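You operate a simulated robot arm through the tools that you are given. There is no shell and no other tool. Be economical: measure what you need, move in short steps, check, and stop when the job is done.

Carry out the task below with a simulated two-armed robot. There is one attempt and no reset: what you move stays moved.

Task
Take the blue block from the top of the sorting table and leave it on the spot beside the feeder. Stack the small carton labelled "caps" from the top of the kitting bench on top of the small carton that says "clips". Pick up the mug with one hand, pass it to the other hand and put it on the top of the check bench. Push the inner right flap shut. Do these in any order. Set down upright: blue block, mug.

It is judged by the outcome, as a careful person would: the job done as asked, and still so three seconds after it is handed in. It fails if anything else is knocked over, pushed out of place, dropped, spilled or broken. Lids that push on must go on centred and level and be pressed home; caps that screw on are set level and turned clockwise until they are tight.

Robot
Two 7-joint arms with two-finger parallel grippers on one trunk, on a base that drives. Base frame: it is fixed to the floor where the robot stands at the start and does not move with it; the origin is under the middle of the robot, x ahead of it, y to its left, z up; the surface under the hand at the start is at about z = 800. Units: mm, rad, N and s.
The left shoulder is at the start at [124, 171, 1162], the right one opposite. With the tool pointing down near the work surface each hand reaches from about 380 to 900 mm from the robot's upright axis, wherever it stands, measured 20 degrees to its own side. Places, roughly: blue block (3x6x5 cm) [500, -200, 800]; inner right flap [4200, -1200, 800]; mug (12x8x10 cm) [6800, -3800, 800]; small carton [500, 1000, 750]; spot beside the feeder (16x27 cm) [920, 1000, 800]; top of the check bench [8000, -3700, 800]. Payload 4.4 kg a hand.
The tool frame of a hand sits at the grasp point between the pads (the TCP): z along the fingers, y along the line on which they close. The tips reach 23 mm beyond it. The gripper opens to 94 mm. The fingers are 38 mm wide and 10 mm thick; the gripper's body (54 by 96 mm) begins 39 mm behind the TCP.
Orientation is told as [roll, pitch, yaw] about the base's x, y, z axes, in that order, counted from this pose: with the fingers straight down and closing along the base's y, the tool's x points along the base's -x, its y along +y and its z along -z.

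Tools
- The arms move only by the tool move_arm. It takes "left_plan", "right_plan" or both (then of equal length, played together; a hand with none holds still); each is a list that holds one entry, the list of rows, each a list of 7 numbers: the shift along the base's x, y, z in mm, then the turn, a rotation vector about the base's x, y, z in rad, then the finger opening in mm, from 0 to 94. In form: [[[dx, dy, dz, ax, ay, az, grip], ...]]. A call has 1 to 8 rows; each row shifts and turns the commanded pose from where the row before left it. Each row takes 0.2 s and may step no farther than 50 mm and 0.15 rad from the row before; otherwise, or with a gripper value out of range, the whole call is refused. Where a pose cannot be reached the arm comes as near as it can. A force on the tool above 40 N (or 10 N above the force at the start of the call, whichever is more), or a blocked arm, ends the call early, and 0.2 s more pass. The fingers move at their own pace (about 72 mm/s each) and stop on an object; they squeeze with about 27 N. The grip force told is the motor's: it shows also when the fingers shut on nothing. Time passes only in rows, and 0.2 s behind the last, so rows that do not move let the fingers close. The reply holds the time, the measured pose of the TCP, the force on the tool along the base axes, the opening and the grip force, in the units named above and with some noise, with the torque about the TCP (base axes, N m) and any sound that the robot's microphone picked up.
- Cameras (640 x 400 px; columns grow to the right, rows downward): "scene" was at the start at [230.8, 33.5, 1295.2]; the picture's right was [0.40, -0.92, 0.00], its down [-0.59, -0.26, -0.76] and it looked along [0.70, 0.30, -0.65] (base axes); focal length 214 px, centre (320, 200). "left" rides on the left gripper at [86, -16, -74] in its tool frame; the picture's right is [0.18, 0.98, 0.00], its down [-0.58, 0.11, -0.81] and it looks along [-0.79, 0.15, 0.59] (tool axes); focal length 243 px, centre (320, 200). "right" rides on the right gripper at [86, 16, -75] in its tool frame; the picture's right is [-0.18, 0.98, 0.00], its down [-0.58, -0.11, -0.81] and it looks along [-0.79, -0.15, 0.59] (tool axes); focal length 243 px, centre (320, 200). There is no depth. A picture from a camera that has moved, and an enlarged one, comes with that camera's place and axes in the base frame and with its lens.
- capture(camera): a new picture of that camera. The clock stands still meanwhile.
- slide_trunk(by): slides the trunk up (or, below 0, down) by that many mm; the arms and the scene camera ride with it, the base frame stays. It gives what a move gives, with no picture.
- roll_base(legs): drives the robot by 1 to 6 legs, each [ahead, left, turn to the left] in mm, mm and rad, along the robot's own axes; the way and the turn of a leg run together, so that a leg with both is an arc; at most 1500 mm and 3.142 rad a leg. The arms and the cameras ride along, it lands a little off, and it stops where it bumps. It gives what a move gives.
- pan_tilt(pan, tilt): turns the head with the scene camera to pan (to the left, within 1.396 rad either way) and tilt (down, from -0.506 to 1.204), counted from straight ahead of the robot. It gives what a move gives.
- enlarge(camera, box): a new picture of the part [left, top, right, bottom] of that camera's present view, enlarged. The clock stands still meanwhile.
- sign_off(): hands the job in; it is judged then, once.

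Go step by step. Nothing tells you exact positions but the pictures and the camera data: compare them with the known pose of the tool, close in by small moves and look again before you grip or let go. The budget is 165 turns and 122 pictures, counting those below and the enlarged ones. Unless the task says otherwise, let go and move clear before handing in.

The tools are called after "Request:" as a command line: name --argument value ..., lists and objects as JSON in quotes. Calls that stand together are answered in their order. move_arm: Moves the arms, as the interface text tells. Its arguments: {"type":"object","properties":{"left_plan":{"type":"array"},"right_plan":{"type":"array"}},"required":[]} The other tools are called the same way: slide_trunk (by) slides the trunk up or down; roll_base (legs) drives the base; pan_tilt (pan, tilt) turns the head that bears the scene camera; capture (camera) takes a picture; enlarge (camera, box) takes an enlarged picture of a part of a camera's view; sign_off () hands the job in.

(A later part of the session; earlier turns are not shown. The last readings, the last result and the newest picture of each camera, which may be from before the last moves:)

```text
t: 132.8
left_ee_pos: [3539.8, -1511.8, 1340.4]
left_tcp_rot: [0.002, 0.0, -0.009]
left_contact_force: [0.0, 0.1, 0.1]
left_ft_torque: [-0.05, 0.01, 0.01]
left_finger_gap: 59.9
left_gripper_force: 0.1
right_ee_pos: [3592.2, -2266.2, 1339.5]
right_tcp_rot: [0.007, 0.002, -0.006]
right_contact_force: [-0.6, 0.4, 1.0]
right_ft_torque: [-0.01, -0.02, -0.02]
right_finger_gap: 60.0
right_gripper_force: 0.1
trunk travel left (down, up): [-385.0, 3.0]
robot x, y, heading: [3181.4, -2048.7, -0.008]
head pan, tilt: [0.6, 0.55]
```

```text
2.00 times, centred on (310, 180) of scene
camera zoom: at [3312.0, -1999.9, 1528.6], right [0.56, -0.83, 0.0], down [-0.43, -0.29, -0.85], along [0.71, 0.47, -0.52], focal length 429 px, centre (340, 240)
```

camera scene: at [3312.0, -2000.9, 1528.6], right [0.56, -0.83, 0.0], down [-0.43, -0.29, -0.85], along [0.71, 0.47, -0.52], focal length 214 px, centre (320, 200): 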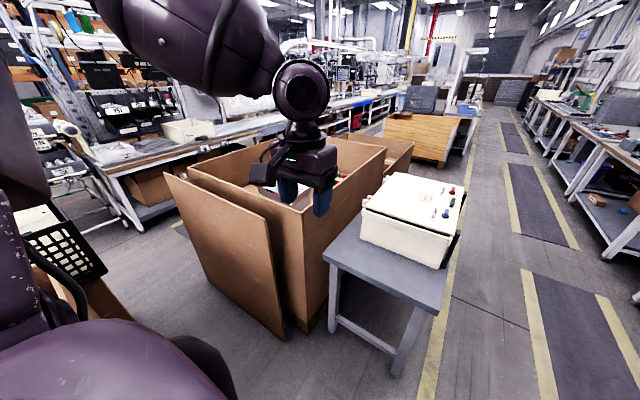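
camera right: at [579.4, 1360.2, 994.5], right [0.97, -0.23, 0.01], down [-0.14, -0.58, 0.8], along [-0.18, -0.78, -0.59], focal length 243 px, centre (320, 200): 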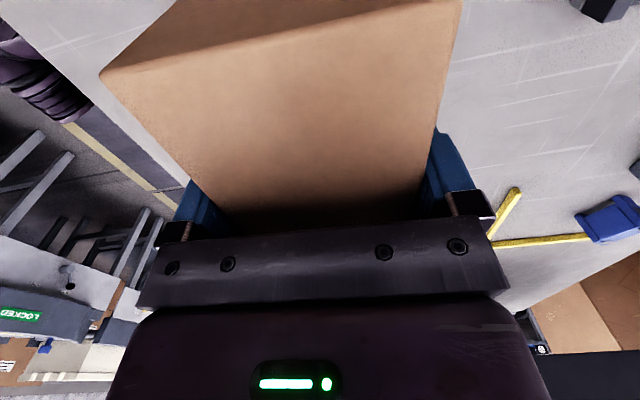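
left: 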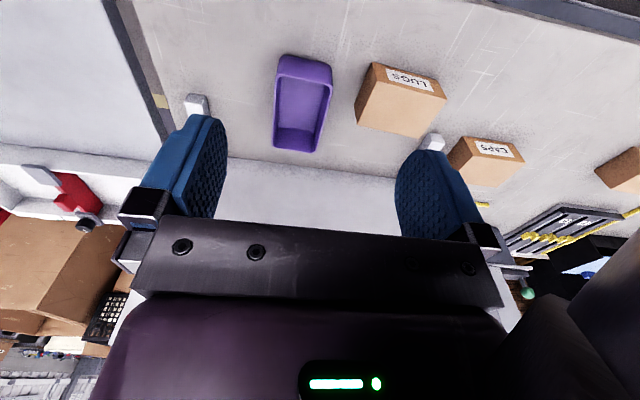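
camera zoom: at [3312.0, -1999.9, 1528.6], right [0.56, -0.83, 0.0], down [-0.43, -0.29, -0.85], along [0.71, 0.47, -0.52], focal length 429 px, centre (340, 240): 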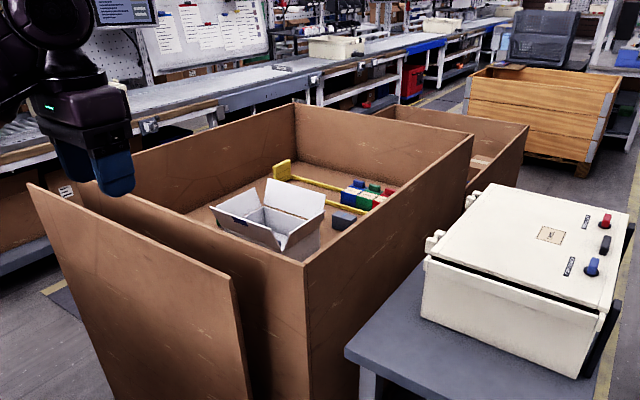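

A small white carton with open flaps sits inside the walled bin at about (4240,-1100). I'll zoom in on it.

Request:
enlarge --camera "scene" --box '[235, 150, 355, 225]'

```text
5.33 times, centred on (295, 188) of scene
camera zoom: at [3312.0, -1999.9, 1528.6], right [0.56, -0.83, 0.0], down [-0.43, -0.29, -0.85], along [0.71, 0.47, -0.52], focal length 1144 px, centre (453, 267)
```

zoom: 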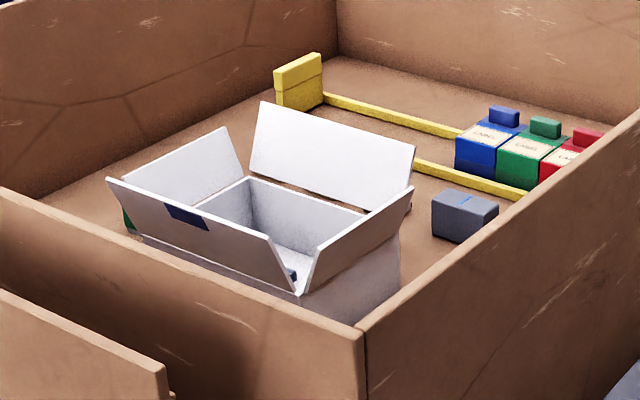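

The carton's right flap (the -y side) stands open, leaning outward. To reach it I need a standing place, so I'll check the floor gap between the two bins.

Request:
pan_tilt --pan 1.0 --tilt 0.8

Request:
capture --camera "scene"

```text
t: 133.6
left_ee_pos: [3540.2, -1513.8, 1341.5]
left_tcp_rot: [-0.001, -0.002, -0.01]
left_contact_force: [0.0, 0.5, 0.8]
left_ft_torque: [-0.04, 0.01, 0.0]
left_finger_gap: 59.8
left_gripper_force: 0.1
right_ee_pos: [3592.0, -2267.1, 1339.2]
right_tcp_rot: [0.007, 0.002, -0.006]
right_contact_force: [0.4, 0.1, -0.1]
right_ft_torque: [-0.01, 0.0, 0.02]
right_finger_gap: 60.1
right_gripper_force: 0.1
trunk travel left (down, up): [-385.0, 3.0]
robot x, y, heading: [3177.7, -2051.0, -0.008]
head pan, tilt: [1.0, 0.799]
```

```text
65 pictures are left
camera scene: at [3281.7, -1983.3, 1507.2], right [0.84, -0.55, 0.0], down [-0.39, -0.6, -0.7], along [0.38, 0.58, -0.72], focal length 214 px, centre (320, 200)
```

scene: 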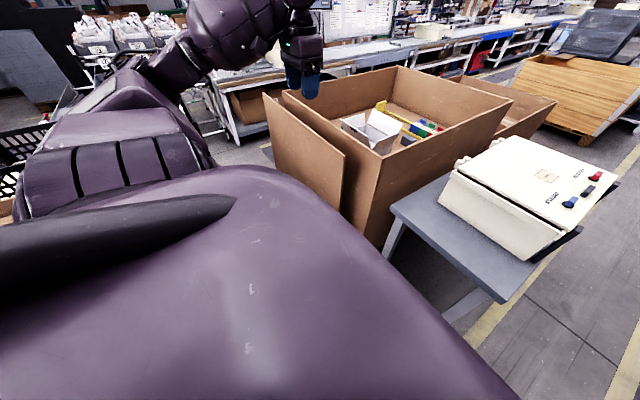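

I'll turn the robot left in place so the gap is straight ahead, then look.

Request:
roll_base --legs '[[0, 0, 0.75]]'

Request:
pan_tilt --pan 0.25 --tilt 0.75

Request:
capture --camera "scene"

```text
t: 136.0
left_ee_pos: [3080.1, -1411.2, 1339.8]
left_tcp_rot: [-0.001, 0.001, 0.736]
left_contact_force: [-0.6, -0.2, -0.8]
left_ft_torque: [-0.04, 0.04, -0.02]
left_finger_gap: 59.9
left_gripper_force: 0.1
right_ee_pos: [3628.7, -1928.9, 1338.7]
right_tcp_rot: [0.008, 0.001, 0.741]
right_contact_force: [-0.6, -0.4, 0.8]
right_ft_torque: [0.02, 0.03, -0.01]
right_finger_gap: 60.2
right_gripper_force: 0.1
trunk travel left (down, up): [-385.0, 3.0]
robot x, y, heading: [3181.5, -2053.3, 0.734]
head pan, tilt: [1.0, 0.799]
```

```text
t: 137.1
left_ee_pos: [3080.0, -1411.1, 1340.3]
left_tcp_rot: [0.0, -0.001, 0.735]
left_contact_force: [1.3, 0.6, 0.5]
left_ft_torque: [0.0, -0.03, 0.01]
left_finger_gap: 60.0
left_gripper_force: 0.0
right_ee_pos: [3630.6, -1929.3, 1338.6]
right_tcp_rot: [0.005, 0.001, 0.739]
right_contact_force: [0.8, 0.7, 0.9]
right_ft_torque: [-0.02, 0.05, -0.03]
right_finger_gap: 60.1
right_gripper_force: 0.0
trunk travel left (down, up): [-385.0, 3.0]
robot x, y, heading: [3181.0, -2050.0, 0.736]
head pan, tilt: [0.25, 0.75]
```

```text
64 pictures are left
camera scene: at [3268.1, -1942.4, 1511.2], right [0.83, -0.55, 0.0], down [-0.38, -0.57, -0.73], along [0.4, 0.61, -0.68], focal length 214 px, centre (320, 200)
```

scene: 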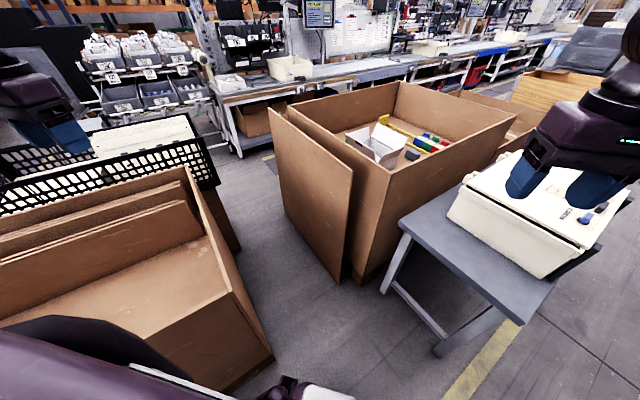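

There's room to stand at about (3540,-1750), facing +x, beside the panel and short of the table. From there the left arm can reach over the bin wall. I'll drive there.

Request:
roll_base --legs '[[0, 0, -0.736], [350, 0, 0], [0, 300, 0]]'

Request:
pan_tilt --pan 0.6 --tilt 0.7

Request:
capture --camera "scene"

```text
t: 144.2
left_ee_pos: [3883.2, -1208.4, 1340.3]
left_tcp_rot: [0.0, 0.0, 0.004]
left_contact_force: [0.5, -0.4, 0.3]
left_ft_torque: [0.0, 0.0, 0.0]
left_finger_gap: 59.7
left_gripper_force: 0.1
right_ee_pos: [3944.5, -1959.5, 1339.2]
right_tcp_rot: [0.007, 0.002, 0.009]
right_contact_force: [0.0, 0.1, 0.6]
right_ft_torque: [-0.02, -0.03, 0.03]
right_finger_gap: 60.2
right_gripper_force: 0.1
trunk travel left (down, up): [-385.0, 3.0]
robot x, y, heading: [3526.7, -1750.7, 0.003]
head pan, tilt: [0.25, 0.75]
```

```text
t: 145.0
left_ee_pos: [3881.9, -1207.0, 1339.9]
left_tcp_rot: [0.0, 0.001, 0.004]
left_contact_force: [0.2, -0.3, 0.8]
left_ft_torque: [0.03, 0.0, -0.02]
left_finger_gap: 60.1
left_gripper_force: 0.0
right_ee_pos: [3946.1, -1960.3, 1339.3]
right_tcp_rot: [0.007, 0.001, 0.007]
right_contact_force: [-0.9, 0.3, 0.3]
right_ft_torque: [0.01, -0.02, -0.01]
right_finger_gap: 59.9
right_gripper_force: 0.0
trunk travel left (down, up): [-385.0, 3.0]
robot x, y, heading: [3531.7, -1747.2, 0.001]
head pan, tilt: [0.6, 0.7]
```

```text
63 pictures are left
camera scene: at [3657.6, -1700.7, 1515.4], right [0.57, -0.82, 0.0], down [-0.53, -0.37, -0.76], along [0.63, 0.44, -0.64], focal length 214 px, centre (320, 200)
```

scene: 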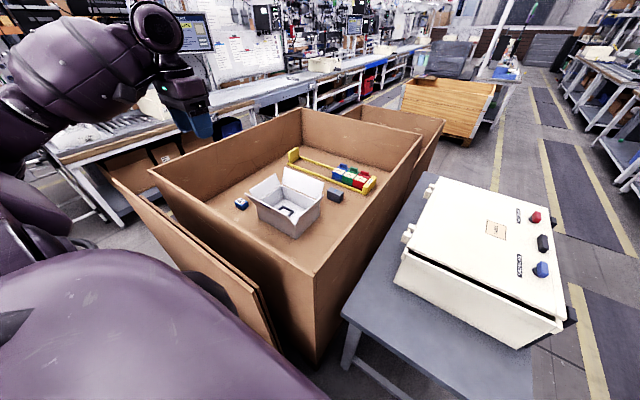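

Request:
enlarge --camera "scene" --box '[230, 150, 350, 250]'

```text
4.00 times, centred on (290, 200) of scene
camera zoom: at [3657.6, -1700.7, 1515.4], right [0.57, -0.82, 0.0], down [-0.53, -0.37, -0.76], along [0.63, 0.44, -0.64], focal length 858 px, centre (440, 200)
```

zoom: 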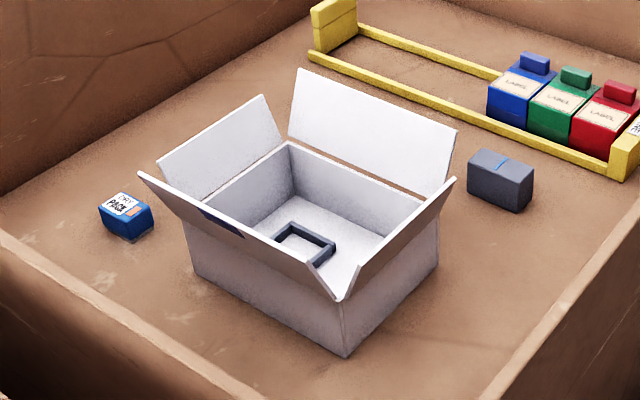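

The carton rim is at z≈800, spanning x 4151–4342 and y -1215 to -975. The right flap hinges at y=-1215, and its free edge is at about (y -1260, z 872). I'll bring the left hand, fingers closed, to a point outside the flap.

Request:
move_arm --left_plan '[[[45, -13, 0, 0, 0, 0, 0], [45, -13, 0, 0, 0, 0, 0], [45, -13, 0, 0, 0, 0, 0], [45, -13, 0, 0, 0, 0, 0], [45, -13, 0, 0, 0, 0, 0], [45, -13, 0, 0, 0, 0, 0], [45, -13, 0, 0, 0, 0, 0], [48, -9, 0, 0, 0, 0, 0]]]'

Request:
move_arm --left_plan '[[[0, 0, -50, 0, 0, 0, 0], [0, 0, -50, 0, 0, 0, 0], [0, 0, -50, 0, 0, 0, 0], [0, 0, -50, 0, 0, 0, 0], [0, 0, -50, 0, 0, 0, 0], [0, 0, -50, 0, 0, 0, 0], [0, 0, -50, 0, 0, 0, 0]]]'

Request:
capture --camera "left"

Request:
enlarge --camera "scene" --box '[210, 110, 370, 250]'

```text
t: 146.8
left_ee_pos: [4247.4, -1310.8, 1342.0]
left_tcp_rot: [0.002, 0.002, 0.004]
left_contact_force: [0.4, -0.4, -0.6]
left_ft_torque: [0.01, 0.02, 0.01]
left_finger_gap: 0.0
left_gripper_force: 26.9
right_ee_pos: [3946.8, -1961.8, 1337.2]
right_tcp_rot: [0.01, 0.003, 0.007]
right_contact_force: [0.6, -0.4, -1.0]
right_ft_torque: [0.04, 0.06, 0.01]
right_finger_gap: 60.1
right_gripper_force: 0.0
trunk travel left (down, up): [-385.0, 3.0]
robot x, y, heading: [3528.3, -1748.2, 0.005]
head pan, tilt: [0.6, 0.7]
```

```text
t: 148.4
left_ee_pos: [4247.8, -1308.0, 991.4]
left_tcp_rot: [0.002, -0.002, 0.003]
left_contact_force: [0.0, -0.2, 0.4]
left_ft_torque: [0.02, 0.04, 0.0]
left_finger_gap: 0.0
left_gripper_force: 26.9
right_ee_pos: [3945.1, -1960.2, 1337.7]
right_tcp_rot: [0.009, 0.003, 0.011]
right_contact_force: [0.3, 0.0, 0.5]
right_ft_torque: [-0.01, -0.02, 0.02]
right_finger_gap: 60.0
right_gripper_force: 0.0
trunk travel left (down, up): [-385.0, 3.0]
robot x, y, heading: [3528.8, -1746.0, 0.005]
head pan, tilt: [0.6, 0.7]
```

```text
61 pictures are left
camera left: at [4161.5, -1325.2, 1065.6], right [-0.19, 0.98, 0.0], down [0.58, 0.11, 0.81], along [0.79, 0.15, -0.59], focal length 243 px, centre (320, 200)
```

left: 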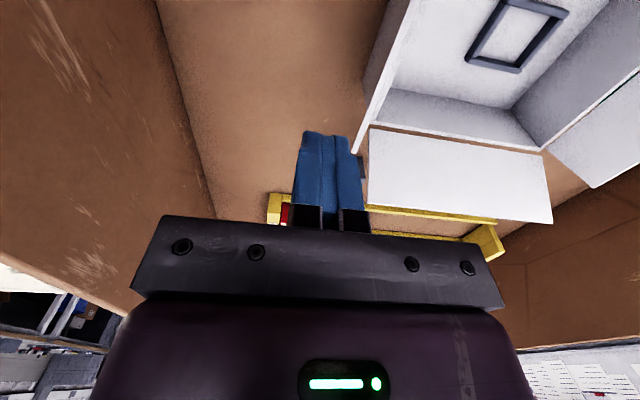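

```text
2.86 times, centred on (290, 180) of scene
camera zoom: at [3658.5, -1701.2, 1515.4], right [0.57, -0.82, 0.0], down [-0.53, -0.37, -0.76], along [0.63, 0.44, -0.64], focal length 613 px, centre (406, 257)
```

zoom: 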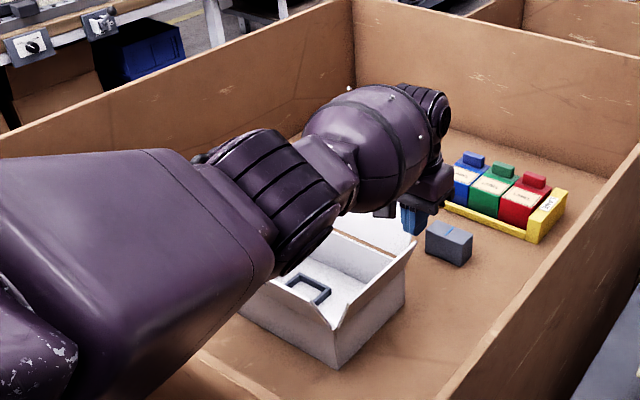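

The hand is just outside the flap, as expected. I'll lower so the tips are at z≈842, then check.

Request:
move_arm --left_plan '[[[0, 0, -45, 0, 0, 0, 0], [0, 0, -45, 0, 0, 0, 0], [0, 0, -36, 0, 0, 0, 0]]]'

Request:
capture --camera "left"

```text
t: 149.2
left_ee_pos: [4206.1, -1320.7, 882.8]
left_tcp_rot: [0.001, -0.001, 0.003]
left_contact_force: [0.9, 0.5, 0.3]
left_ft_torque: [-0.03, 0.04, 0.0]
left_finger_gap: 0.2
left_gripper_force: 27.1
left hand out of reach, approached as far as the arm can: row 1, 2, 3
right_ee_pos: [3946.1, -1960.5, 1339.2]
right_tcp_rot: [0.007, 0.002, 0.009]
right_contact_force: [0.2, 0.2, -0.5]
right_ft_torque: [0.0, -0.03, 0.02]
right_finger_gap: 60.0
right_gripper_force: 0.0
trunk travel left (down, up): [-385.0, 3.0]
robot x, y, heading: [3527.9, -1748.5, 0.006]
head pan, tilt: [0.6, 0.7]
```

```text
59 pictures are left
camera left: at [4120.3, -1338.0, 958.8], right [-0.19, 0.98, 0.0], down [0.58, 0.11, 0.81], along [0.79, 0.15, -0.59], focal length 243 px, centre (320, 200)
```

left: 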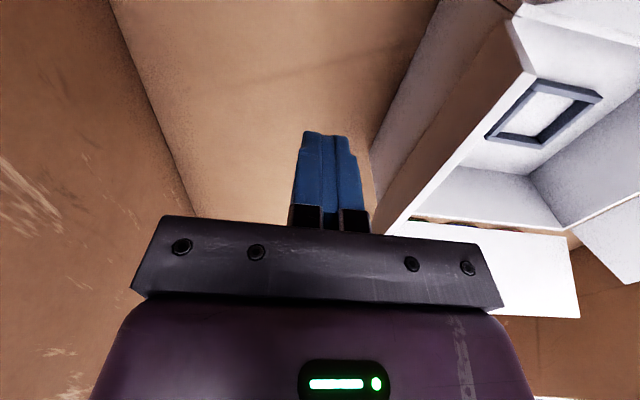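

Reach is short with the trunk fully up. I'll raise the hand a little and lower the trunk by 90 mm; the stretched arm still clears the wall.

Request:
move_arm --left_plan '[[[20, 8, 40, 0, 0, 0, 0], [0, 0, 30, 0, 0, 0, 0]]]'

Request:
slide_trunk --by -90

Request:
capture --camera "left"

Request:
capture --camera "scene"

```text
t: 149.8
left_ee_pos: [4224.4, -1310.8, 952.9]
left_tcp_rot: [0.001, -0.001, 0.007]
left_contact_force: [-0.6, 0.3, 0.0]
left_ft_torque: [-0.04, 0.0, -0.03]
left_finger_gap: 0.0
left_gripper_force: 27.4
right_ee_pos: [3944.2, -1958.8, 1339.6]
right_tcp_rot: [0.007, -0.001, 0.009]
right_contact_force: [0.2, 0.6, 0.9]
right_ft_torque: [-0.02, 0.0, -0.01]
right_finger_gap: 60.2
right_gripper_force: 0.1
trunk travel left (down, up): [-385.0, 3.0]
robot x, y, heading: [3528.9, -1750.3, 0.009]
head pan, tilt: [0.6, 0.7]
```

```text
t: 151.0
left_ee_pos: [4226.6, -1313.0, 864.9]
left_tcp_rot: [0.001, -0.002, 0.005]
left_contact_force: [-0.4, 0.1, -0.6]
left_ft_torque: [-0.02, -0.03, 0.02]
left_finger_gap: 0.2
left_gripper_force: 26.7
right_ee_pos: [3944.4, -1960.0, 1250.7]
right_tcp_rot: [0.008, -0.001, 0.009]
right_contact_force: [0.2, -0.5, 0.5]
right_ft_torque: [-0.01, -0.02, -0.02]
right_finger_gap: 60.2
right_gripper_force: 0.0
trunk travel left (down, up): [-295.0, 93.0]
robot x, y, heading: [3528.9, -1746.5, 0.004]
head pan, tilt: [0.6, 0.7]
```

```text
58 pictures are left
camera left: at [4140.1, -1329.7, 939.5], right [-0.19, 0.98, 0.0], down [0.58, 0.11, 0.81], along [0.79, 0.15, -0.59], focal length 243 px, centre (320, 200)
```

left: 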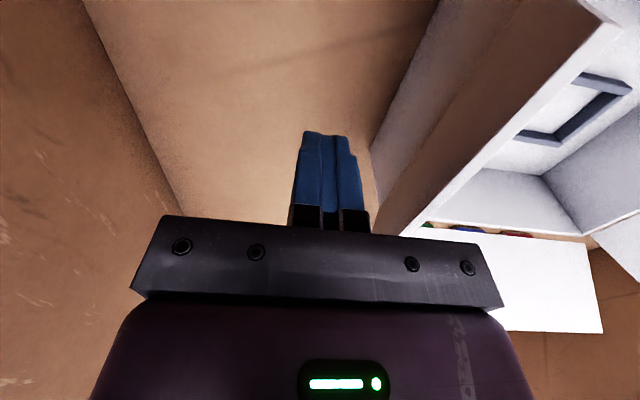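

```text
57 pictures are left
camera scene: at [3666.4, -1700.4, 1425.0], right [0.57, -0.82, 0.0], down [-0.53, -0.37, -0.77], along [0.63, 0.44, -0.64], focal length 214 px, centre (320, 200)
```

scene: 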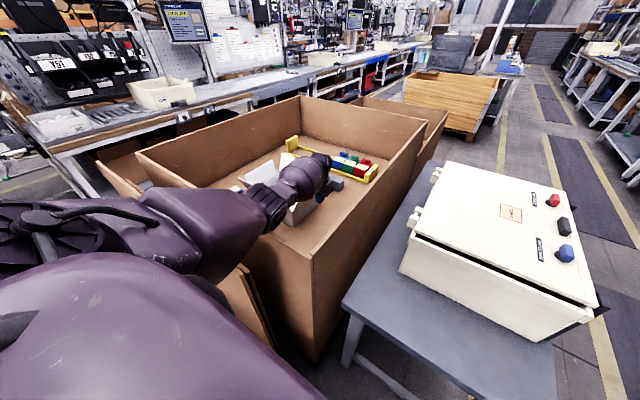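

The finger is outside the flap, with the tip at z≈842. I'll sweep +y to swing the flap past vertical, then over and down.

Request:
move_arm --left_plan '[[[6, 40, 0, 0, 0, 0, 0], [6, 30, 0, 0, 0, 0, 0], [0, 18, 0, 0, 0, 0, 0], [0, 10, 0, 0, 0, 0, 0]]]'

Request:
capture --camera "left"

```text
t: 152.0
left_ee_pos: [4217.0, -1223.7, 871.8]
left_tcp_rot: [0.001, -0.001, 0.005]
left_contact_force: [0.4, -0.2, -0.7]
left_ft_torque: [0.0, 0.01, 0.01]
left_finger_gap: 0.0
left_gripper_force: 27.2
left hand out of reach, approached as far as the arm can: row 2, 3, 4
right_ee_pos: [3945.5, -1959.5, 1249.2]
right_tcp_rot: [0.006, 0.001, 0.008]
right_contact_force: [-0.2, 0.2, 0.2]
right_ft_torque: [0.0, -0.02, -0.01]
right_finger_gap: 59.7
right_gripper_force: 0.1
trunk travel left (down, up): [-295.0, 93.0]
robot x, y, heading: [3526.7, -1750.7, 0.01]
head pan, tilt: [0.6, 0.7]
```

```text
56 pictures are left
camera left: at [4130.1, -1240.5, 947.2], right [-0.19, 0.98, 0.0], down [0.58, 0.11, 0.81], along [0.79, 0.15, -0.59], focal length 243 px, centre (320, 200)
```

left: 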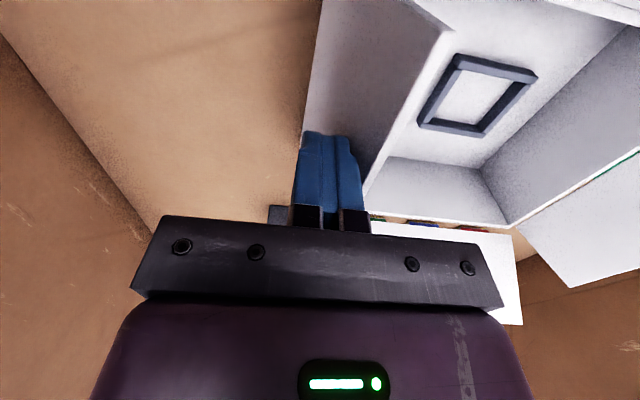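

The flap is about vertical now, but the arm is at its limit. I'll back the hand off, shift the base 80 mm left and lower the trunk 60 mm for more reach.

Request:
move_arm --left_plan '[[[-20, -45, 0, 0, 0, 0, 0], [0, -45, 15, 0, 0, 0, 0], [0, -20, 35, 0, 0, 0, 0]]]'

Request:
roll_base --legs '[[0, 80, -0.008]]'

Request:
slide_trunk --by -60

Request:
capture --camera "left"

```text
t: 152.8
left_ee_pos: [4192.3, -1334.0, 923.1]
left_tcp_rot: [0.001, 0.001, 0.007]
left_contact_force: [-0.1, -0.2, -0.3]
left_ft_torque: [0.02, 0.02, 0.02]
left_finger_gap: 0.1
left_gripper_force: 27.0
right_ee_pos: [3941.0, -1960.4, 1249.9]
right_tcp_rot: [0.009, 0.002, 0.008]
right_contact_force: [0.8, -0.5, -0.1]
right_ft_torque: [0.0, -0.01, -0.02]
right_finger_gap: 60.1
right_gripper_force: 0.0
trunk travel left (down, up): [-295.0, 93.0]
robot x, y, heading: [3531.5, -1750.4, 0.009]
head pan, tilt: [0.6, 0.7]
```

```text
t: 154.2
left_ee_pos: [4196.2, -1259.2, 927.6]
left_tcp_rot: [0.002, -0.004, -0.001]
left_contact_force: [0.1, -0.5, 0.7]
left_ft_torque: [0.02, 0.0, -0.01]
left_finger_gap: 0.0
left_gripper_force: 27.6
right_ee_pos: [3938.7, -1884.8, 1251.2]
right_tcp_rot: [0.009, -0.001, 0.001]
right_contact_force: [0.4, -0.2, -0.2]
right_ft_torque: [0.01, 0.0, 0.0]
right_finger_gap: 60.3
right_gripper_force: 0.0
trunk travel left (down, up): [-295.0, 93.0]
robot x, y, heading: [3529.0, -1668.9, 0.0]
head pan, tilt: [0.6, 0.7]
```

```text
t: 155.2
left_ee_pos: [4190.6, -1272.4, 974.0]
left_tcp_rot: [0.053, -0.135, -0.004]
left_contact_force: [-1.3, -0.3, 0.0]
left_ft_torque: [-0.05, 0.02, -0.01]
left_finger_gap: 0.0
left_gripper_force: 27.1
right_ee_pos: [3896.2, -1914.4, 1220.9]
right_tcp_rot: [0.037, -0.062, 0.0]
right_contact_force: [-0.4, 0.4, 1.2]
right_ft_torque: [0.01, -0.02, -0.01]
right_finger_gap: 60.3
right_gripper_force: 0.0
trunk travel left (down, up): [-235.0, 153.0]
robot x, y, heading: [3530.0, -1669.1, 0.001]
head pan, tilt: [0.6, 0.7]
```

```text
55 pictures are left
camera left: at [4094.9, -1292.6, 1035.8], right [-0.19, 0.98, 0.03], down [0.47, 0.07, 0.88], along [0.86, 0.18, -0.47], focal length 243 px, centre (320, 200)
```

left: 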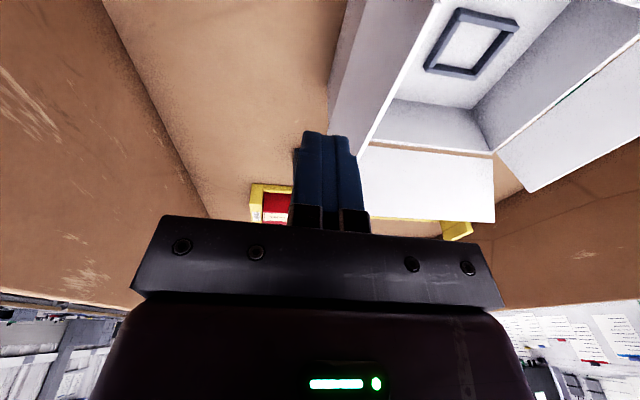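

The body has tilted, so the left arm is resting on the wall. I'll raise the trunk right away.

Request:
slide_trunk --by 90

Request:
capture --camera "scene"

```text
t: 156.4
left_ee_pos: [4201.6, -1256.9, 949.0]
left_tcp_rot: [0.003, 0.004, 0.0]
left_contact_force: [0.1, 0.1, -0.8]
left_ft_torque: [0.01, 0.02, -0.01]
left_finger_gap: 0.0
left_gripper_force: 26.6
right_ee_pos: [3946.4, -1881.7, 1276.8]
right_tcp_rot: [0.007, 0.006, -0.001]
right_contact_force: [0.4, -0.5, 0.7]
right_ft_torque: [-0.03, 0.03, -0.03]
right_finger_gap: 60.2
right_gripper_force: 0.0
trunk travel left (down, up): [-325.0, 63.0]
robot x, y, heading: [3534.8, -1666.8, -0.003]
head pan, tilt: [0.6, 0.7]
```

```text
54 pictures are left
camera scene: at [3662.4, -1619.3, 1454.8], right [0.56, -0.83, 0.0], down [-0.53, -0.36, -0.76], along [0.63, 0.43, -0.65], focal length 214 px, centre (320, 200)
```

scene: 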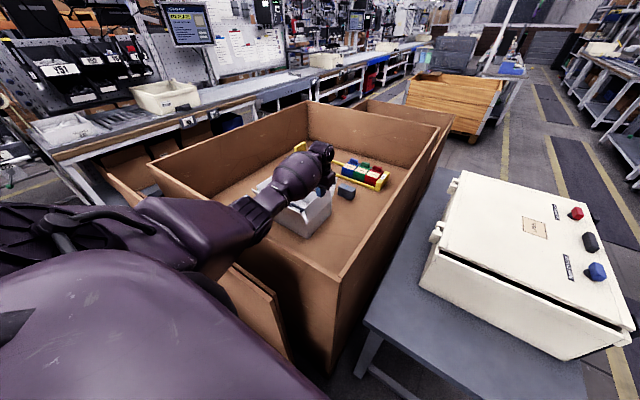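

All recovered. I'll roll the hand so its fingers lean toward +y, which gains reach and keeps the wrist away from the carton, and go around outside the flap again.

Request:
move_arm --left_plan '[[[0, -40, 0, 0.133, 0, 0, 0], [0, 0, -40, 0.133, 0, 0, 0], [0, 0, -42, 0.134, 0, 0, 0], [0, 35, 0, 0, 0, 0, 0], [0, 30, 0, 0, 0, 0, 0], [0, 25, -2, 0, 0, 0, 0]]]'

Request:
capture --camera "left"

```text
t: 157.8
left_ee_pos: [4199.9, -1206.3, 867.4]
left_tcp_rot: [0.404, 0.0, 0.002]
left_contact_force: [-0.5, 0.0, -0.6]
left_ft_torque: [-0.01, 0.02, 0.0]
left_finger_gap: 0.1
left_gripper_force: 27.1
right_ee_pos: [3943.3, -1881.6, 1278.8]
right_tcp_rot: [0.006, 0.002, 0.001]
right_contact_force: [-0.1, 0.5, 0.1]
right_ft_torque: [0.01, -0.01, 0.01]
right_finger_gap: 60.1
right_gripper_force: 0.1
trunk travel left (down, up): [-325.0, 63.0]
robot x, y, heading: [3531.9, -1669.5, 0.004]
head pan, tilt: [0.6, 0.7]
```

```text
53 pictures are left
camera left: at [4113.3, -1250.3, 931.7], right [-0.18, 0.91, 0.38], down [0.58, -0.22, 0.79], along [0.79, 0.37, -0.49], focal length 243 px, centre (320, 200)
```

left: 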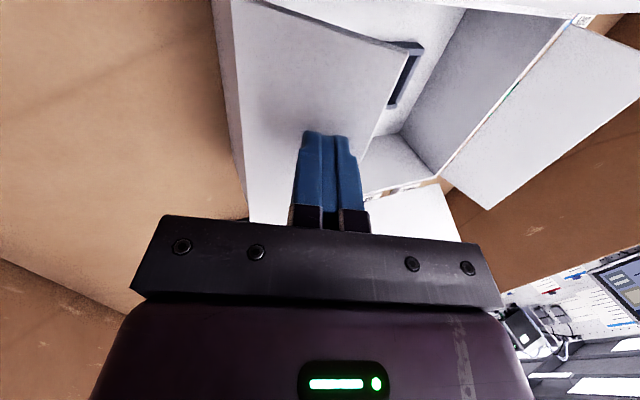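

The flap is swinging inward. I'll continue over and down.

Request:
move_arm --left_plan '[[[0, 17, -8, 0, 0, 0, 0], [0, 12, -12, 0, 0, 0, 0], [0, 8, -12, 0, 0, 0, 0], [0, 4, -8, 0, 0, 0, 0]]]'

Request:
capture --camera "left"

```text
t: 158.8
left_ee_pos: [4208.3, -1171.8, 840.7]
left_tcp_rot: [0.401, -0.012, -0.007]
left_contact_force: [2.2, -5.0, 21.1]
left_ft_torque: [-0.85, 2.42, 0.8]
left_finger_gap: 0.0
left_gripper_force: 27.1
right_ee_pos: [3944.8, -1883.3, 1279.0]
right_tcp_rot: [0.011, 0.002, -0.001]
right_contact_force: [0.4, 0.6, 0.4]
right_ft_torque: [-0.04, -0.01, 0.02]
right_finger_gap: 59.9
right_gripper_force: 0.1
trunk travel left (down, up): [-325.0, 63.0]
robot x, y, heading: [3529.2, -1672.1, 0.001]
head pan, tilt: [0.6, 0.7]
stopped in row 4 (left hand): the force on the tool passed its limit at 49 N (the readings are from after the stop); the commanded pose is now the measured one
```

```text
52 pictures are left
camera left: at [4120.6, -1214.5, 903.4], right [-0.18, 0.91, 0.38], down [0.57, -0.22, 0.79], along [0.8, 0.36, -0.48], focal length 243 px, centre (320, 200)
```

left: 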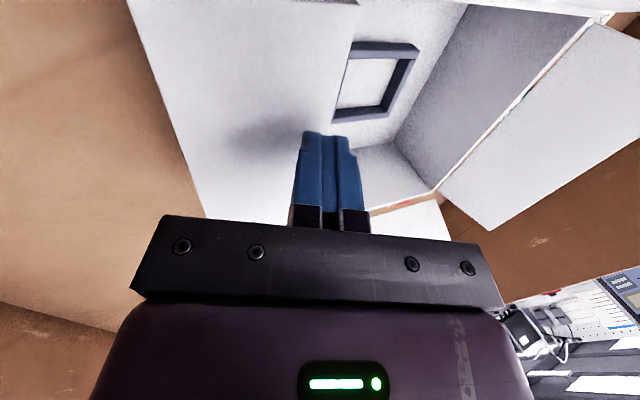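

The push bottomed out early. The torque says the camera stalk touched the near flap, 115 mm behind the tip. I'll lift off and turn the hand 90° so the stalk points outward.

Request:
move_arm --left_plan '[[[0, 0, 40, 0, 0, 0, 0], [0, -10, 45, -0.133, 0, 0, 0], [0, -20, 25, -0.133, 0, 0, 0], [0, 0, 0, -0.134, 0, 0.0, 0], [0, 0, 0, 0, 0, 0.145, 0], [0, 0, 0, 0, 0, 0.145, 0], [0, 0, 0, 0, 0, 0.145, 0], [0, 0, 0, 0, 0, 0.145, 0]]]'

Request:
move_arm --left_plan '[[[0, 0, 0, 0, 0, 0.145, 0], [0, 0, 0, 0, 0, 0.145, 0], [0, 0, 0, 0, 0, 0.145, 0], [0, 0, 0, 0, 0, 0.145, 0], [0, 0, 0, 0, 0, 0.145, 0], [0, 0, 0, 0, 0, 0.145, 0], [0, 0, 0, 0, 0, 0.115, 0]]]'

Request:
capture --camera "left"

```text
t: 160.6
left_ee_pos: [4204.7, -1199.0, 948.1]
left_tcp_rot: [0.003, -0.008, 0.584]
left_contact_force: [0.3, 0.3, 0.3]
left_ft_torque: [0.01, 0.02, 0.01]
left_finger_gap: 0.0
left_gripper_force: 27.4
right_ee_pos: [3943.2, -1883.4, 1278.8]
right_tcp_rot: [0.007, 0.002, 0.0]
right_contact_force: [-0.4, 0.0, 0.1]
right_ft_torque: [0.0, -0.02, 0.02]
right_finger_gap: 59.9
right_gripper_force: 0.0
trunk travel left (down, up): [-325.0, 63.0]
robot x, y, heading: [3528.4, -1668.5, -0.001]
head pan, tilt: [0.6, 0.7]
```

```text
t: 162.2
left_ee_pos: [4205.1, -1198.1, 947.8]
left_tcp_rot: [0.003, -0.008, 1.568]
left_contact_force: [-0.8, 0.2, 0.4]
left_ft_torque: [0.03, 0.03, 0.01]
left_finger_gap: 0.0
left_gripper_force: 27.1
right_ee_pos: [3942.8, -1882.8, 1277.4]
right_tcp_rot: [0.007, 0.002, -0.001]
right_contact_force: [0.3, 0.8, 0.1]
right_ft_torque: [-0.02, 0.0, 0.01]
right_finger_gap: 59.8
right_gripper_force: 0.0
trunk travel left (down, up): [-325.0, 63.0]
robot x, y, heading: [3528.4, -1670.5, -0.001]
head pan, tilt: [0.6, 0.7]
```

```text
51 pictures are left
camera left: at [4221.2, -1286.5, 1022.5], right [-0.98, -0.18, 0.0], down [-0.11, 0.58, 0.81], along [-0.15, 0.8, -0.58], focal length 243 px, centre (320, 200)
```

left: 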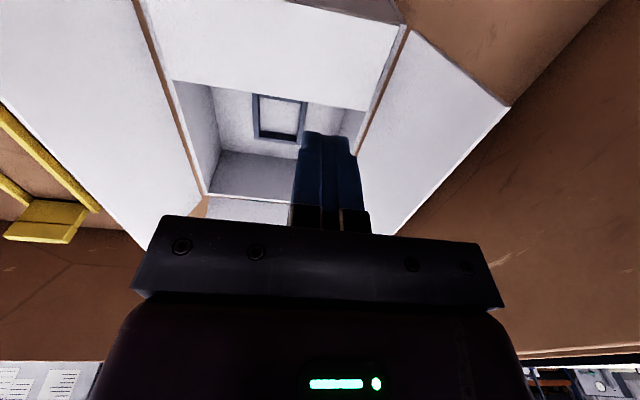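

The flap stays almost closed by itself, and the stalk now points outward. I'll press the flap the rest of the way down.

Request:
move_arm --left_plan '[[[0, 10, -40, 0.15, 0, 0, 0], [0, 10, -40, 0.15, 0, 0, 0], [0, 6, -22, 0, 0, 0, 0], [0, 5, -12, 0, 0, 0, 0], [0, 2, -8, 0, 0, 0, 0]]]'

Request:
capture --camera "left"

```text
t: 163.4
left_ee_pos: [4204.0, -1169.2, 835.2]
left_tcp_rot: [-0.008, -0.313, 1.566]
left_contact_force: [7.4, -2.8, 23.4]
left_ft_torque: [-0.33, -0.23, 0.02]
left_finger_gap: 0.1
left_gripper_force: 26.6
left hand out of reach, approached as far as the arm can: row 5
right_ee_pos: [3943.1, -1884.7, 1280.1]
right_tcp_rot: [0.008, 0.0, 0.0]
right_contact_force: [-0.4, 0.1, -0.3]
right_ft_torque: [0.0, 0.01, -0.02]
right_finger_gap: 59.9
right_gripper_force: 0.0
trunk travel left (down, up): [-325.0, 63.0]
robot x, y, heading: [3529.4, -1668.4, -0.005]
head pan, tilt: [0.6, 0.7]
```

```text
50 pictures are left
camera left: at [4219.1, -1274.1, 880.5], right [-0.98, -0.17, -0.07], down [-0.11, 0.31, 0.94], along [-0.14, 0.94, -0.32], focal length 243 px, centre (320, 200)
```

left: 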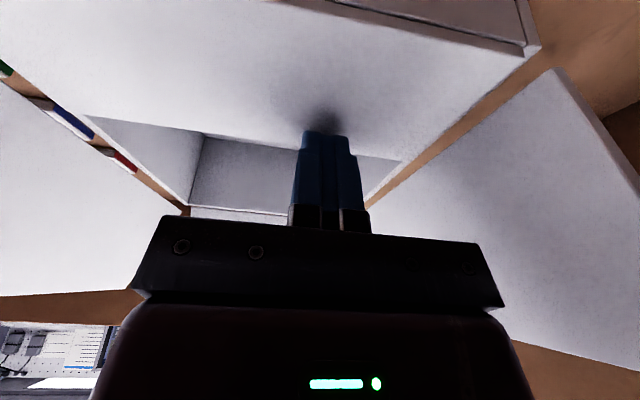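

I'll press a little more to feel whether the flap is at its stop.

Request:
move_arm --left_plan '[[[-8, 6, -4, 0, 0, 0, 0], [0, 0, -4, 0, 0, 0, 0]]]'

Request:
capture --camera "left"

```text
t: 164.0
left_ee_pos: [4198.2, -1166.2, 835.1]
left_tcp_rot: [-0.018, -0.315, 1.566]
left_contact_force: [-2.8, -21.5, 76.0]
left_ft_torque: [-1.48, 0.05, -0.35]
left_finger_gap: 0.0
left_gripper_force: 27.1
right_ee_pos: [3939.3, -1887.4, 1279.1]
right_tcp_rot: [0.013, -0.002, 0.0]
right_contact_force: [0.6, 0.6, -0.5]
right_ft_torque: [0.0, -0.01, 0.01]
right_finger_gap: 59.9
right_gripper_force: 0.0
trunk travel left (down, up): [-325.0, 63.0]
robot x, y, heading: [3527.4, -1665.9, -0.001]
head pan, tilt: [0.6, 0.7]
```

```text
49 pictures are left
camera left: at [4211.9, -1271.6, 880.7], right [-0.98, -0.17, -0.07], down [-0.12, 0.3, 0.94], along [-0.13, 0.94, -0.32], focal length 243 px, centre (320, 200)
```

left: 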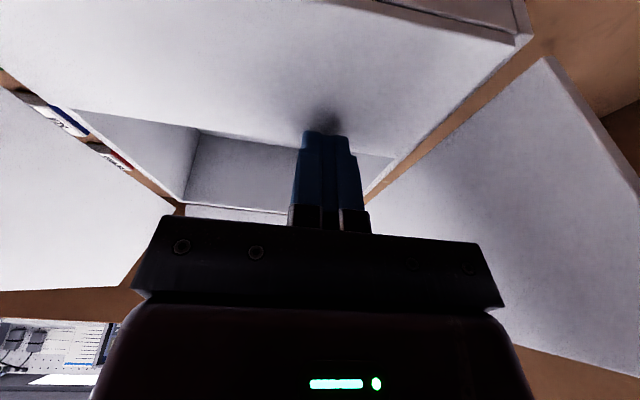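

Hard stop: 76 N with no movement, so the flap is shut. I'll lift straight up and check that it stays.

Request:
move_arm --left_plan '[[[0, -2, 20, 0, 0, 0, 0], [0, 0, 45, 0, 0, 0, 0], [0, 0, 45, 0, 0, 0, 0], [0, 0, 45, 0, 0, 0, 0], [0, 0, 45, -0.15, 0, 0, 0], [0, 0, 45, -0.15, 0, 0, 0]]]'

Request:
capture --camera "left"

```text
t: 165.4
left_ee_pos: [4251.5, -1142.0, 1040.4]
left_tcp_rot: [0.003, -0.005, 1.565]
left_contact_force: [-1.2, 0.0, 0.6]
left_ft_torque: [-0.01, -0.01, -0.02]
left_finger_gap: 0.0
left_gripper_force: 27.2
left hand out of reach, approached as far as the arm can: row 1, 2, 3, 4, 5
right_ee_pos: [3943.2, -1883.5, 1278.5]
right_tcp_rot: [0.006, 0.002, -0.001]
right_contact_force: [-0.5, -0.3, -0.3]
right_ft_torque: [-0.05, 0.0, -0.01]
right_finger_gap: 60.0
right_gripper_force: 0.0
trunk travel left (down, up): [-325.0, 63.0]
robot x, y, heading: [3526.5, -1670.5, 0.001]
head pan, tilt: [0.6, 0.7]
```

```text
48 pictures are left
camera left: at [4266.7, -1228.8, 1115.4], right [-0.98, -0.18, 0.0], down [-0.1, 0.58, 0.81], along [-0.15, 0.8, -0.59], focal length 243 px, centre (320, 200)
```

left: 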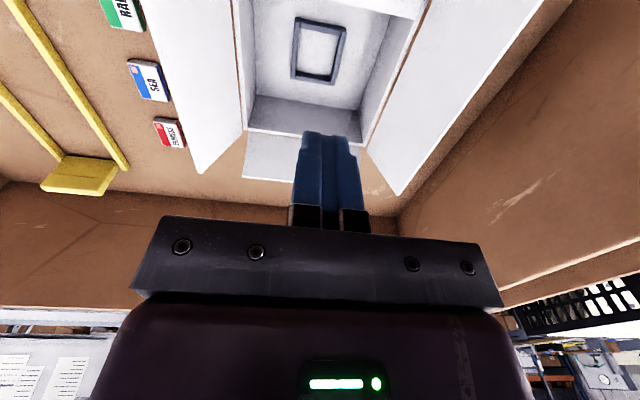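

I'll retract the arm upward and check the flap with the scene camera.

Request:
move_arm --left_plan '[[[-10, 0, 45, 0, 0, 0, 0], [-20, 0, 45, 0, 0, 0, 0], [-30, 0, 35, 0, 0, -0.1, 0], [-40, 10, 25, 0, 0, -0.14, 0], [-45, 10, 20, 0, 0, -0.14, 0], [-45, 10, 10, 0, 0, -0.14, 0], [-45, 10, 0, 0, 0, -0.14, 0], [-45, 10, 0, 0, 0, -0.14, 0]]]'

Request:
slide_trunk --by 60

Request:
enlarge --camera "scene" --box '[220, 130, 380, 250]'

```text
refused: row 5 steps farther than a row can; nothing moved
```

```text
t: 166.4
left_ee_pos: [4251.1, -1141.4, 1100.2]
left_tcp_rot: [0.002, -0.007, 1.565]
left_contact_force: [0.2, 0.6, -0.1]
left_ft_torque: [0.03, -0.02, -0.02]
left_finger_gap: 0.0
left_gripper_force: 27.0
right_ee_pos: [3943.8, -1882.8, 1338.4]
right_tcp_rot: [0.006, 0.003, 0.001]
right_contact_force: [0.7, 0.1, 0.0]
right_ft_torque: [-0.01, 0.01, -0.03]
right_finger_gap: 60.1
right_gripper_force: 0.1
trunk travel left (down, up): [-385.0, 3.0]
robot x, y, heading: [3525.0, -1669.8, -0.009]
head pan, tilt: [0.6, 0.7]
```

```text
3.33 times, centred on (300, 190) of scene
camera zoom: at [3657.8, -1621.5, 1515.4], right [0.56, -0.83, 0.0], down [-0.53, -0.36, -0.76], along [0.63, 0.43, -0.64], focal length 715 px, centre (387, 233)
```

zoom: 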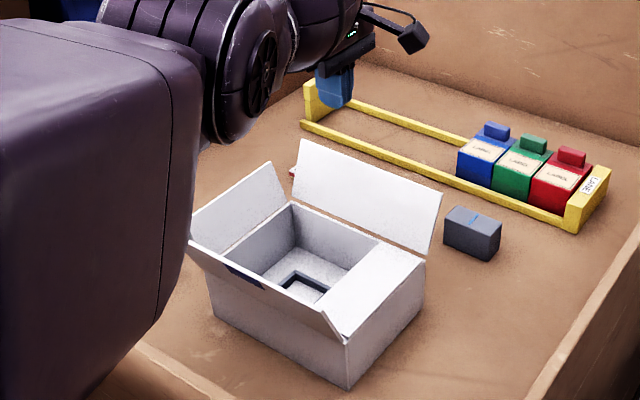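

The right flap lies flat and shut, and the other flaps are undisturbed. I'll retract the arm in legal steps.

Request:
move_arm --left_plan '[[[-10, 0, 45, 0, 0, 0, 0], [-15, 0, 45, 0, 0, 0, 0], [-30, 0, 35, 0, 0, -0.1, 0], [-40, 5, 25, 0, 0, -0.14, 0], [-45, 5, 15, 0, 0, -0.14, 0], [-45, 5, 10, 0, 0, -0.14, 0], [-48, 0, 0, 0, 0, -0.14, 0], [-48, 0, 0, 0, 0, -0.14, 0]]]'

Request:
move_arm --left_plan '[[[-48, -10, 10, 0, 0, -0.14, 40], [-30, -30, 10, 0, 0, -0.14, 40], [0, -40, 0, 0, 0, -0.14, 40], [0, -40, 0, 0, 0, -0.14, 40], [0, -40, 0, 0, 0, -0.14, 40], [0, -40, 0, 0, 0, -0.05, 40], [0, -40, 0, 0, 0, 0, 40]]]'

```text
t: 168.2
left_ee_pos: [3968.3, -1127.0, 1275.8]
left_tcp_rot: [0.0, -0.007, 0.761]
left_contact_force: [-1.6, 0.6, -0.3]
left_ft_torque: [-0.02, -0.02, 0.02]
left_finger_gap: 0.0
left_gripper_force: 26.8
right_ee_pos: [3941.0, -1883.3, 1339.6]
right_tcp_rot: [0.007, 0.0, 0.0]
right_contact_force: [-0.2, -0.5, -0.9]
right_ft_torque: [-0.01, -0.05, 0.03]
right_finger_gap: 60.4
right_gripper_force: 0.0
trunk travel left (down, up): [-385.0, 3.0]
robot x, y, heading: [3527.4, -1669.9, -0.004]
head pan, tilt: [0.6, 0.7]
```

```text
t: 169.8
left_ee_pos: [3894.5, -1367.3, 1295.9]
left_tcp_rot: [0.003, -0.007, 0.018]
left_contact_force: [0.1, 1.0, -0.9]
left_ft_torque: [0.0, -0.02, -0.04]
left_finger_gap: 39.9
left_gripper_force: 0.0
right_ee_pos: [3944.2, -1884.6, 1338.4]
right_tcp_rot: [0.009, 0.002, 0.0]
right_contact_force: [0.3, 0.4, -0.5]
right_ft_torque: [0.02, 0.04, 0.0]
right_finger_gap: 59.8
right_gripper_force: 0.0
trunk travel left (down, up): [-385.0, 3.0]
robot x, y, heading: [3527.6, -1669.8, -0.001]
head pan, tilt: [0.6, 0.7]
```

Next is the mug. I'll sidestep right into the main lane and look ahead.

Request:
roll_base --legs '[[0, -1150, 0]]'

Request:
pan_tilt --pan -0.3 --tilt 0.25

Request:
capture --camera "scene"

```text
t: 180.2
left_ee_pos: [3893.2, -2514.9, 1295.2]
left_tcp_rot: [0.002, -0.008, 0.02]
left_contact_force: [0.0, -0.8, -0.1]
left_ft_torque: [0.03, -0.02, 0.01]
left_finger_gap: 40.1
left_gripper_force: 0.1
right_ee_pos: [3945.6, -3030.3, 1338.1]
right_tcp_rot: [0.008, 0.002, 0.006]
right_contact_force: [0.3, 0.0, 0.6]
right_ft_torque: [-0.03, -0.02, 0.03]
right_finger_gap: 59.8
right_gripper_force: 0.0
trunk travel left (down, up): [-385.0, 3.0]
robot x, y, heading: [3528.6, -2821.8, 0.005]
head pan, tilt: [0.6, 0.7]
```

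```text
t: 181.4
left_ee_pos: [3893.0, -2515.4, 1295.6]
left_tcp_rot: [0.001, -0.01, 0.023]
left_contact_force: [-0.1, 0.1, -0.2]
left_ft_torque: [-0.01, 0.02, -0.01]
left_finger_gap: 40.1
left_gripper_force: 0.0
right_ee_pos: [3946.8, -3031.1, 1338.6]
right_tcp_rot: [0.005, 0.001, 0.006]
right_contact_force: [-0.8, -0.1, 0.4]
right_ft_torque: [0.02, 0.02, 0.01]
right_finger_gap: 59.9
right_gripper_force: 0.1
trunk travel left (down, up): [-385.0, 3.0]
robot x, y, heading: [3531.4, -2821.2, 0.007]
head pan, tilt: [-0.3, 0.25]
```

```text
46 pictures are left
camera scene: at [3678.0, -2846.6, 1556.2], right [-0.29, -0.96, 0.0], down [-0.24, 0.07, -0.97], along [0.93, -0.28, -0.25], focal length 214 px, centre (320, 200)
```

scene: 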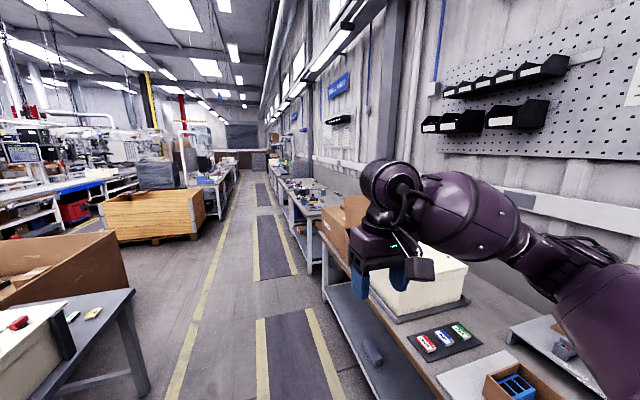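

The lane ahead is clear, with the benches' front edge at about y=-3350. I'll drive on to x≈6400.

Request:
roll_base --legs '[[1450, 50, 0], [1450, 0, 0]]'

Request:
pan_tilt --pan -0.7 --tilt 0.5

Request:
capture --camera "scene"

```text
t: 195.4
left_ee_pos: [6782.8, -2436.3, 1295.7]
left_tcp_rot: [0.002, -0.008, 0.029]
left_contact_force: [-1.2, 0.9, 0.5]
left_ft_torque: [-0.04, 0.01, -0.03]
left_finger_gap: 40.0
left_gripper_force: 0.1
right_ee_pos: [6839.3, -2952.6, 1338.8]
right_tcp_rot: [0.007, 0.001, 0.012]
right_contact_force: [0.3, -0.6, -0.3]
right_ft_torque: [0.01, -0.03, -0.02]
right_finger_gap: 59.9
right_gripper_force: 0.1
trunk travel left (down, up): [-385.0, 3.0]
robot x, y, heading: [6423.2, -2742.5, 0.006]
head pan, tilt: [-0.3, 0.25]
```

```text
t: 196.2
left_ee_pos: [6782.3, -2436.7, 1295.0]
left_tcp_rot: [0.002, -0.009, 0.027]
left_contact_force: [-0.4, 0.4, 0.4]
left_ft_torque: [0.0, -0.02, 0.03]
left_finger_gap: 39.9
left_gripper_force: 0.1
right_ee_pos: [6839.7, -2953.0, 1337.6]
right_tcp_rot: [0.006, 0.0, 0.013]
right_contact_force: [0.1, 0.6, -0.6]
right_ft_torque: [0.01, 0.01, 0.0]
right_finger_gap: 60.0
right_gripper_force: 0.0
trunk travel left (down, up): [-385.0, 3.0]
robot x, y, heading: [6424.8, -2742.8, 0.01]
head pan, tilt: [-0.7, 0.499]
```

```text
45 pictures are left
camera scene: at [6550.9, -2800.3, 1533.2], right [-0.64, -0.77, 0.0], down [-0.37, 0.3, -0.88], along [0.68, -0.56, -0.48], focal length 214 px, centre (320, 200)
```

scene: 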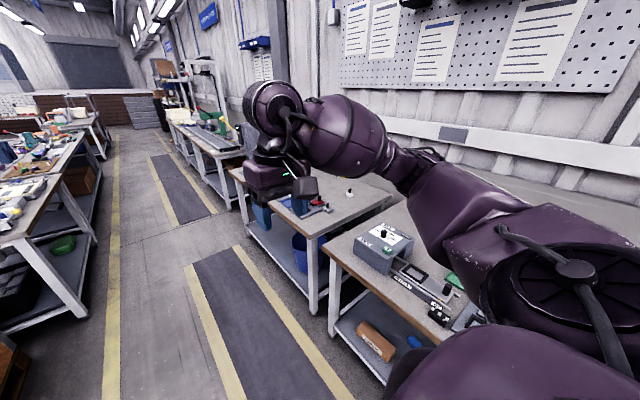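

The mug is on the nearer right-hand bench, and the check bench is the next one along. I'll move level with the mug and turn to face the bench.

Request:
roll_base --legs '[[370, 0, 0], [0, 0, -1.58]]'

Request:
pan_tilt --pan 0.0 --tilt 0.6

Request:
capture --camera "scene"

```text
t: 202.4
left_ee_pos: [7101.3, -3096.1, 1295.2]
left_tcp_rot: [0.002, -0.009, -1.532]
left_contact_force: [0.3, 0.3, 0.7]
left_ft_torque: [-0.01, -0.01, 0.01]
left_finger_gap: 40.0
left_gripper_force: 0.0
right_ee_pos: [6586.4, -3157.2, 1341.1]
right_tcp_rot: [0.007, 0.001, -1.548]
right_contact_force: [0.1, 0.6, -0.3]
right_ft_torque: [0.01, 0.03, 0.02]
right_finger_gap: 60.0
right_gripper_force: 0.1
trunk travel left (down, up): [-385.0, 3.0]
robot x, y, heading: [6792.3, -2739.1, -1.55]
head pan, tilt: [-0.7, 0.499]
```

```text
t: 203.5
left_ee_pos: [7101.5, -3094.7, 1295.8]
left_tcp_rot: [0.0, -0.007, -1.533]
left_contact_force: [-1.1, -0.1, -0.7]
left_ft_torque: [-0.02, 0.0, 0.01]
left_finger_gap: 39.9
left_gripper_force: 0.1
right_ee_pos: [6587.1, -3158.4, 1339.5]
right_tcp_rot: [0.007, 0.002, -1.548]
right_contact_force: [0.1, 0.2, -0.1]
right_ft_torque: [0.01, 0.0, -0.02]
right_finger_gap: 59.9
right_gripper_force: 0.1
trunk travel left (down, up): [-385.0, 3.0]
robot x, y, heading: [6792.5, -2744.7, -1.549]
head pan, tilt: [0.0, 0.6]
```

```text
44 pictures are left
camera scene: at [6794.7, -2885.0, 1524.1], right [-1.0, -0.02, 0.0], down [-0.01, 0.56, -0.83], along [0.02, -0.82, -0.56], focal length 214 px, centre (320, 200)
```

scene: 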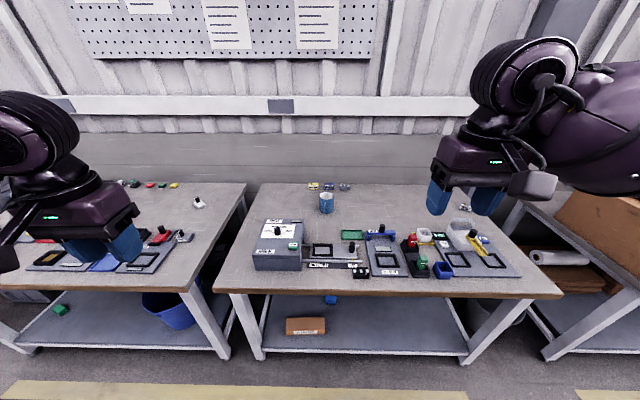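

Request:
enlarge --camera "scene" --box '[240, 160, 400, 280]'

Request:
enlarge --camera "scene" --box '[0, 150, 260, 310]'

```text
3.33 times, centred on (320, 220) of scene
camera zoom: at [6794.7, -2885.0, 1524.1], right [-1.0, -0.02, 0.0], down [-0.01, 0.56, -0.83], along [0.02, -0.82, -0.56], focal length 715 px, centre (320, 133)
```

zoom: 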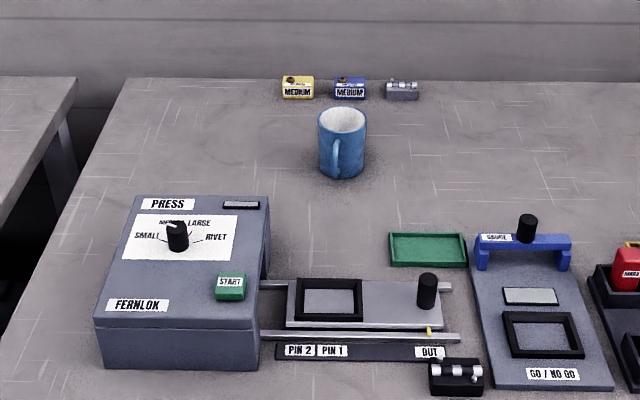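

```text
2.46 times, centred on (130, 230) of scene
camera zoom: at [6794.7, -2885.0, 1524.1], right [-1.0, -0.02, 0.0], down [-0.01, 0.56, -0.83], along [0.02, -0.82, -0.56], focal length 528 px, centre (788, 126)
```

zoom: 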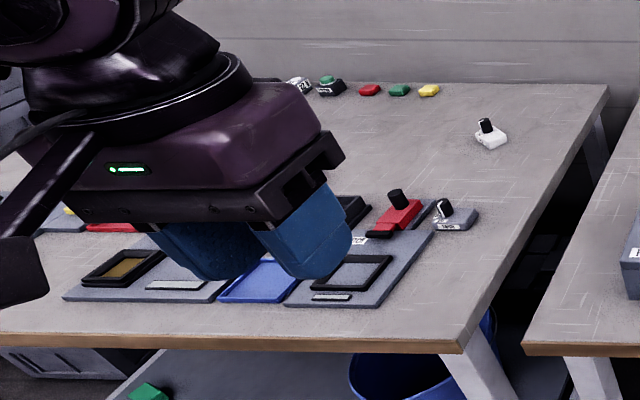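

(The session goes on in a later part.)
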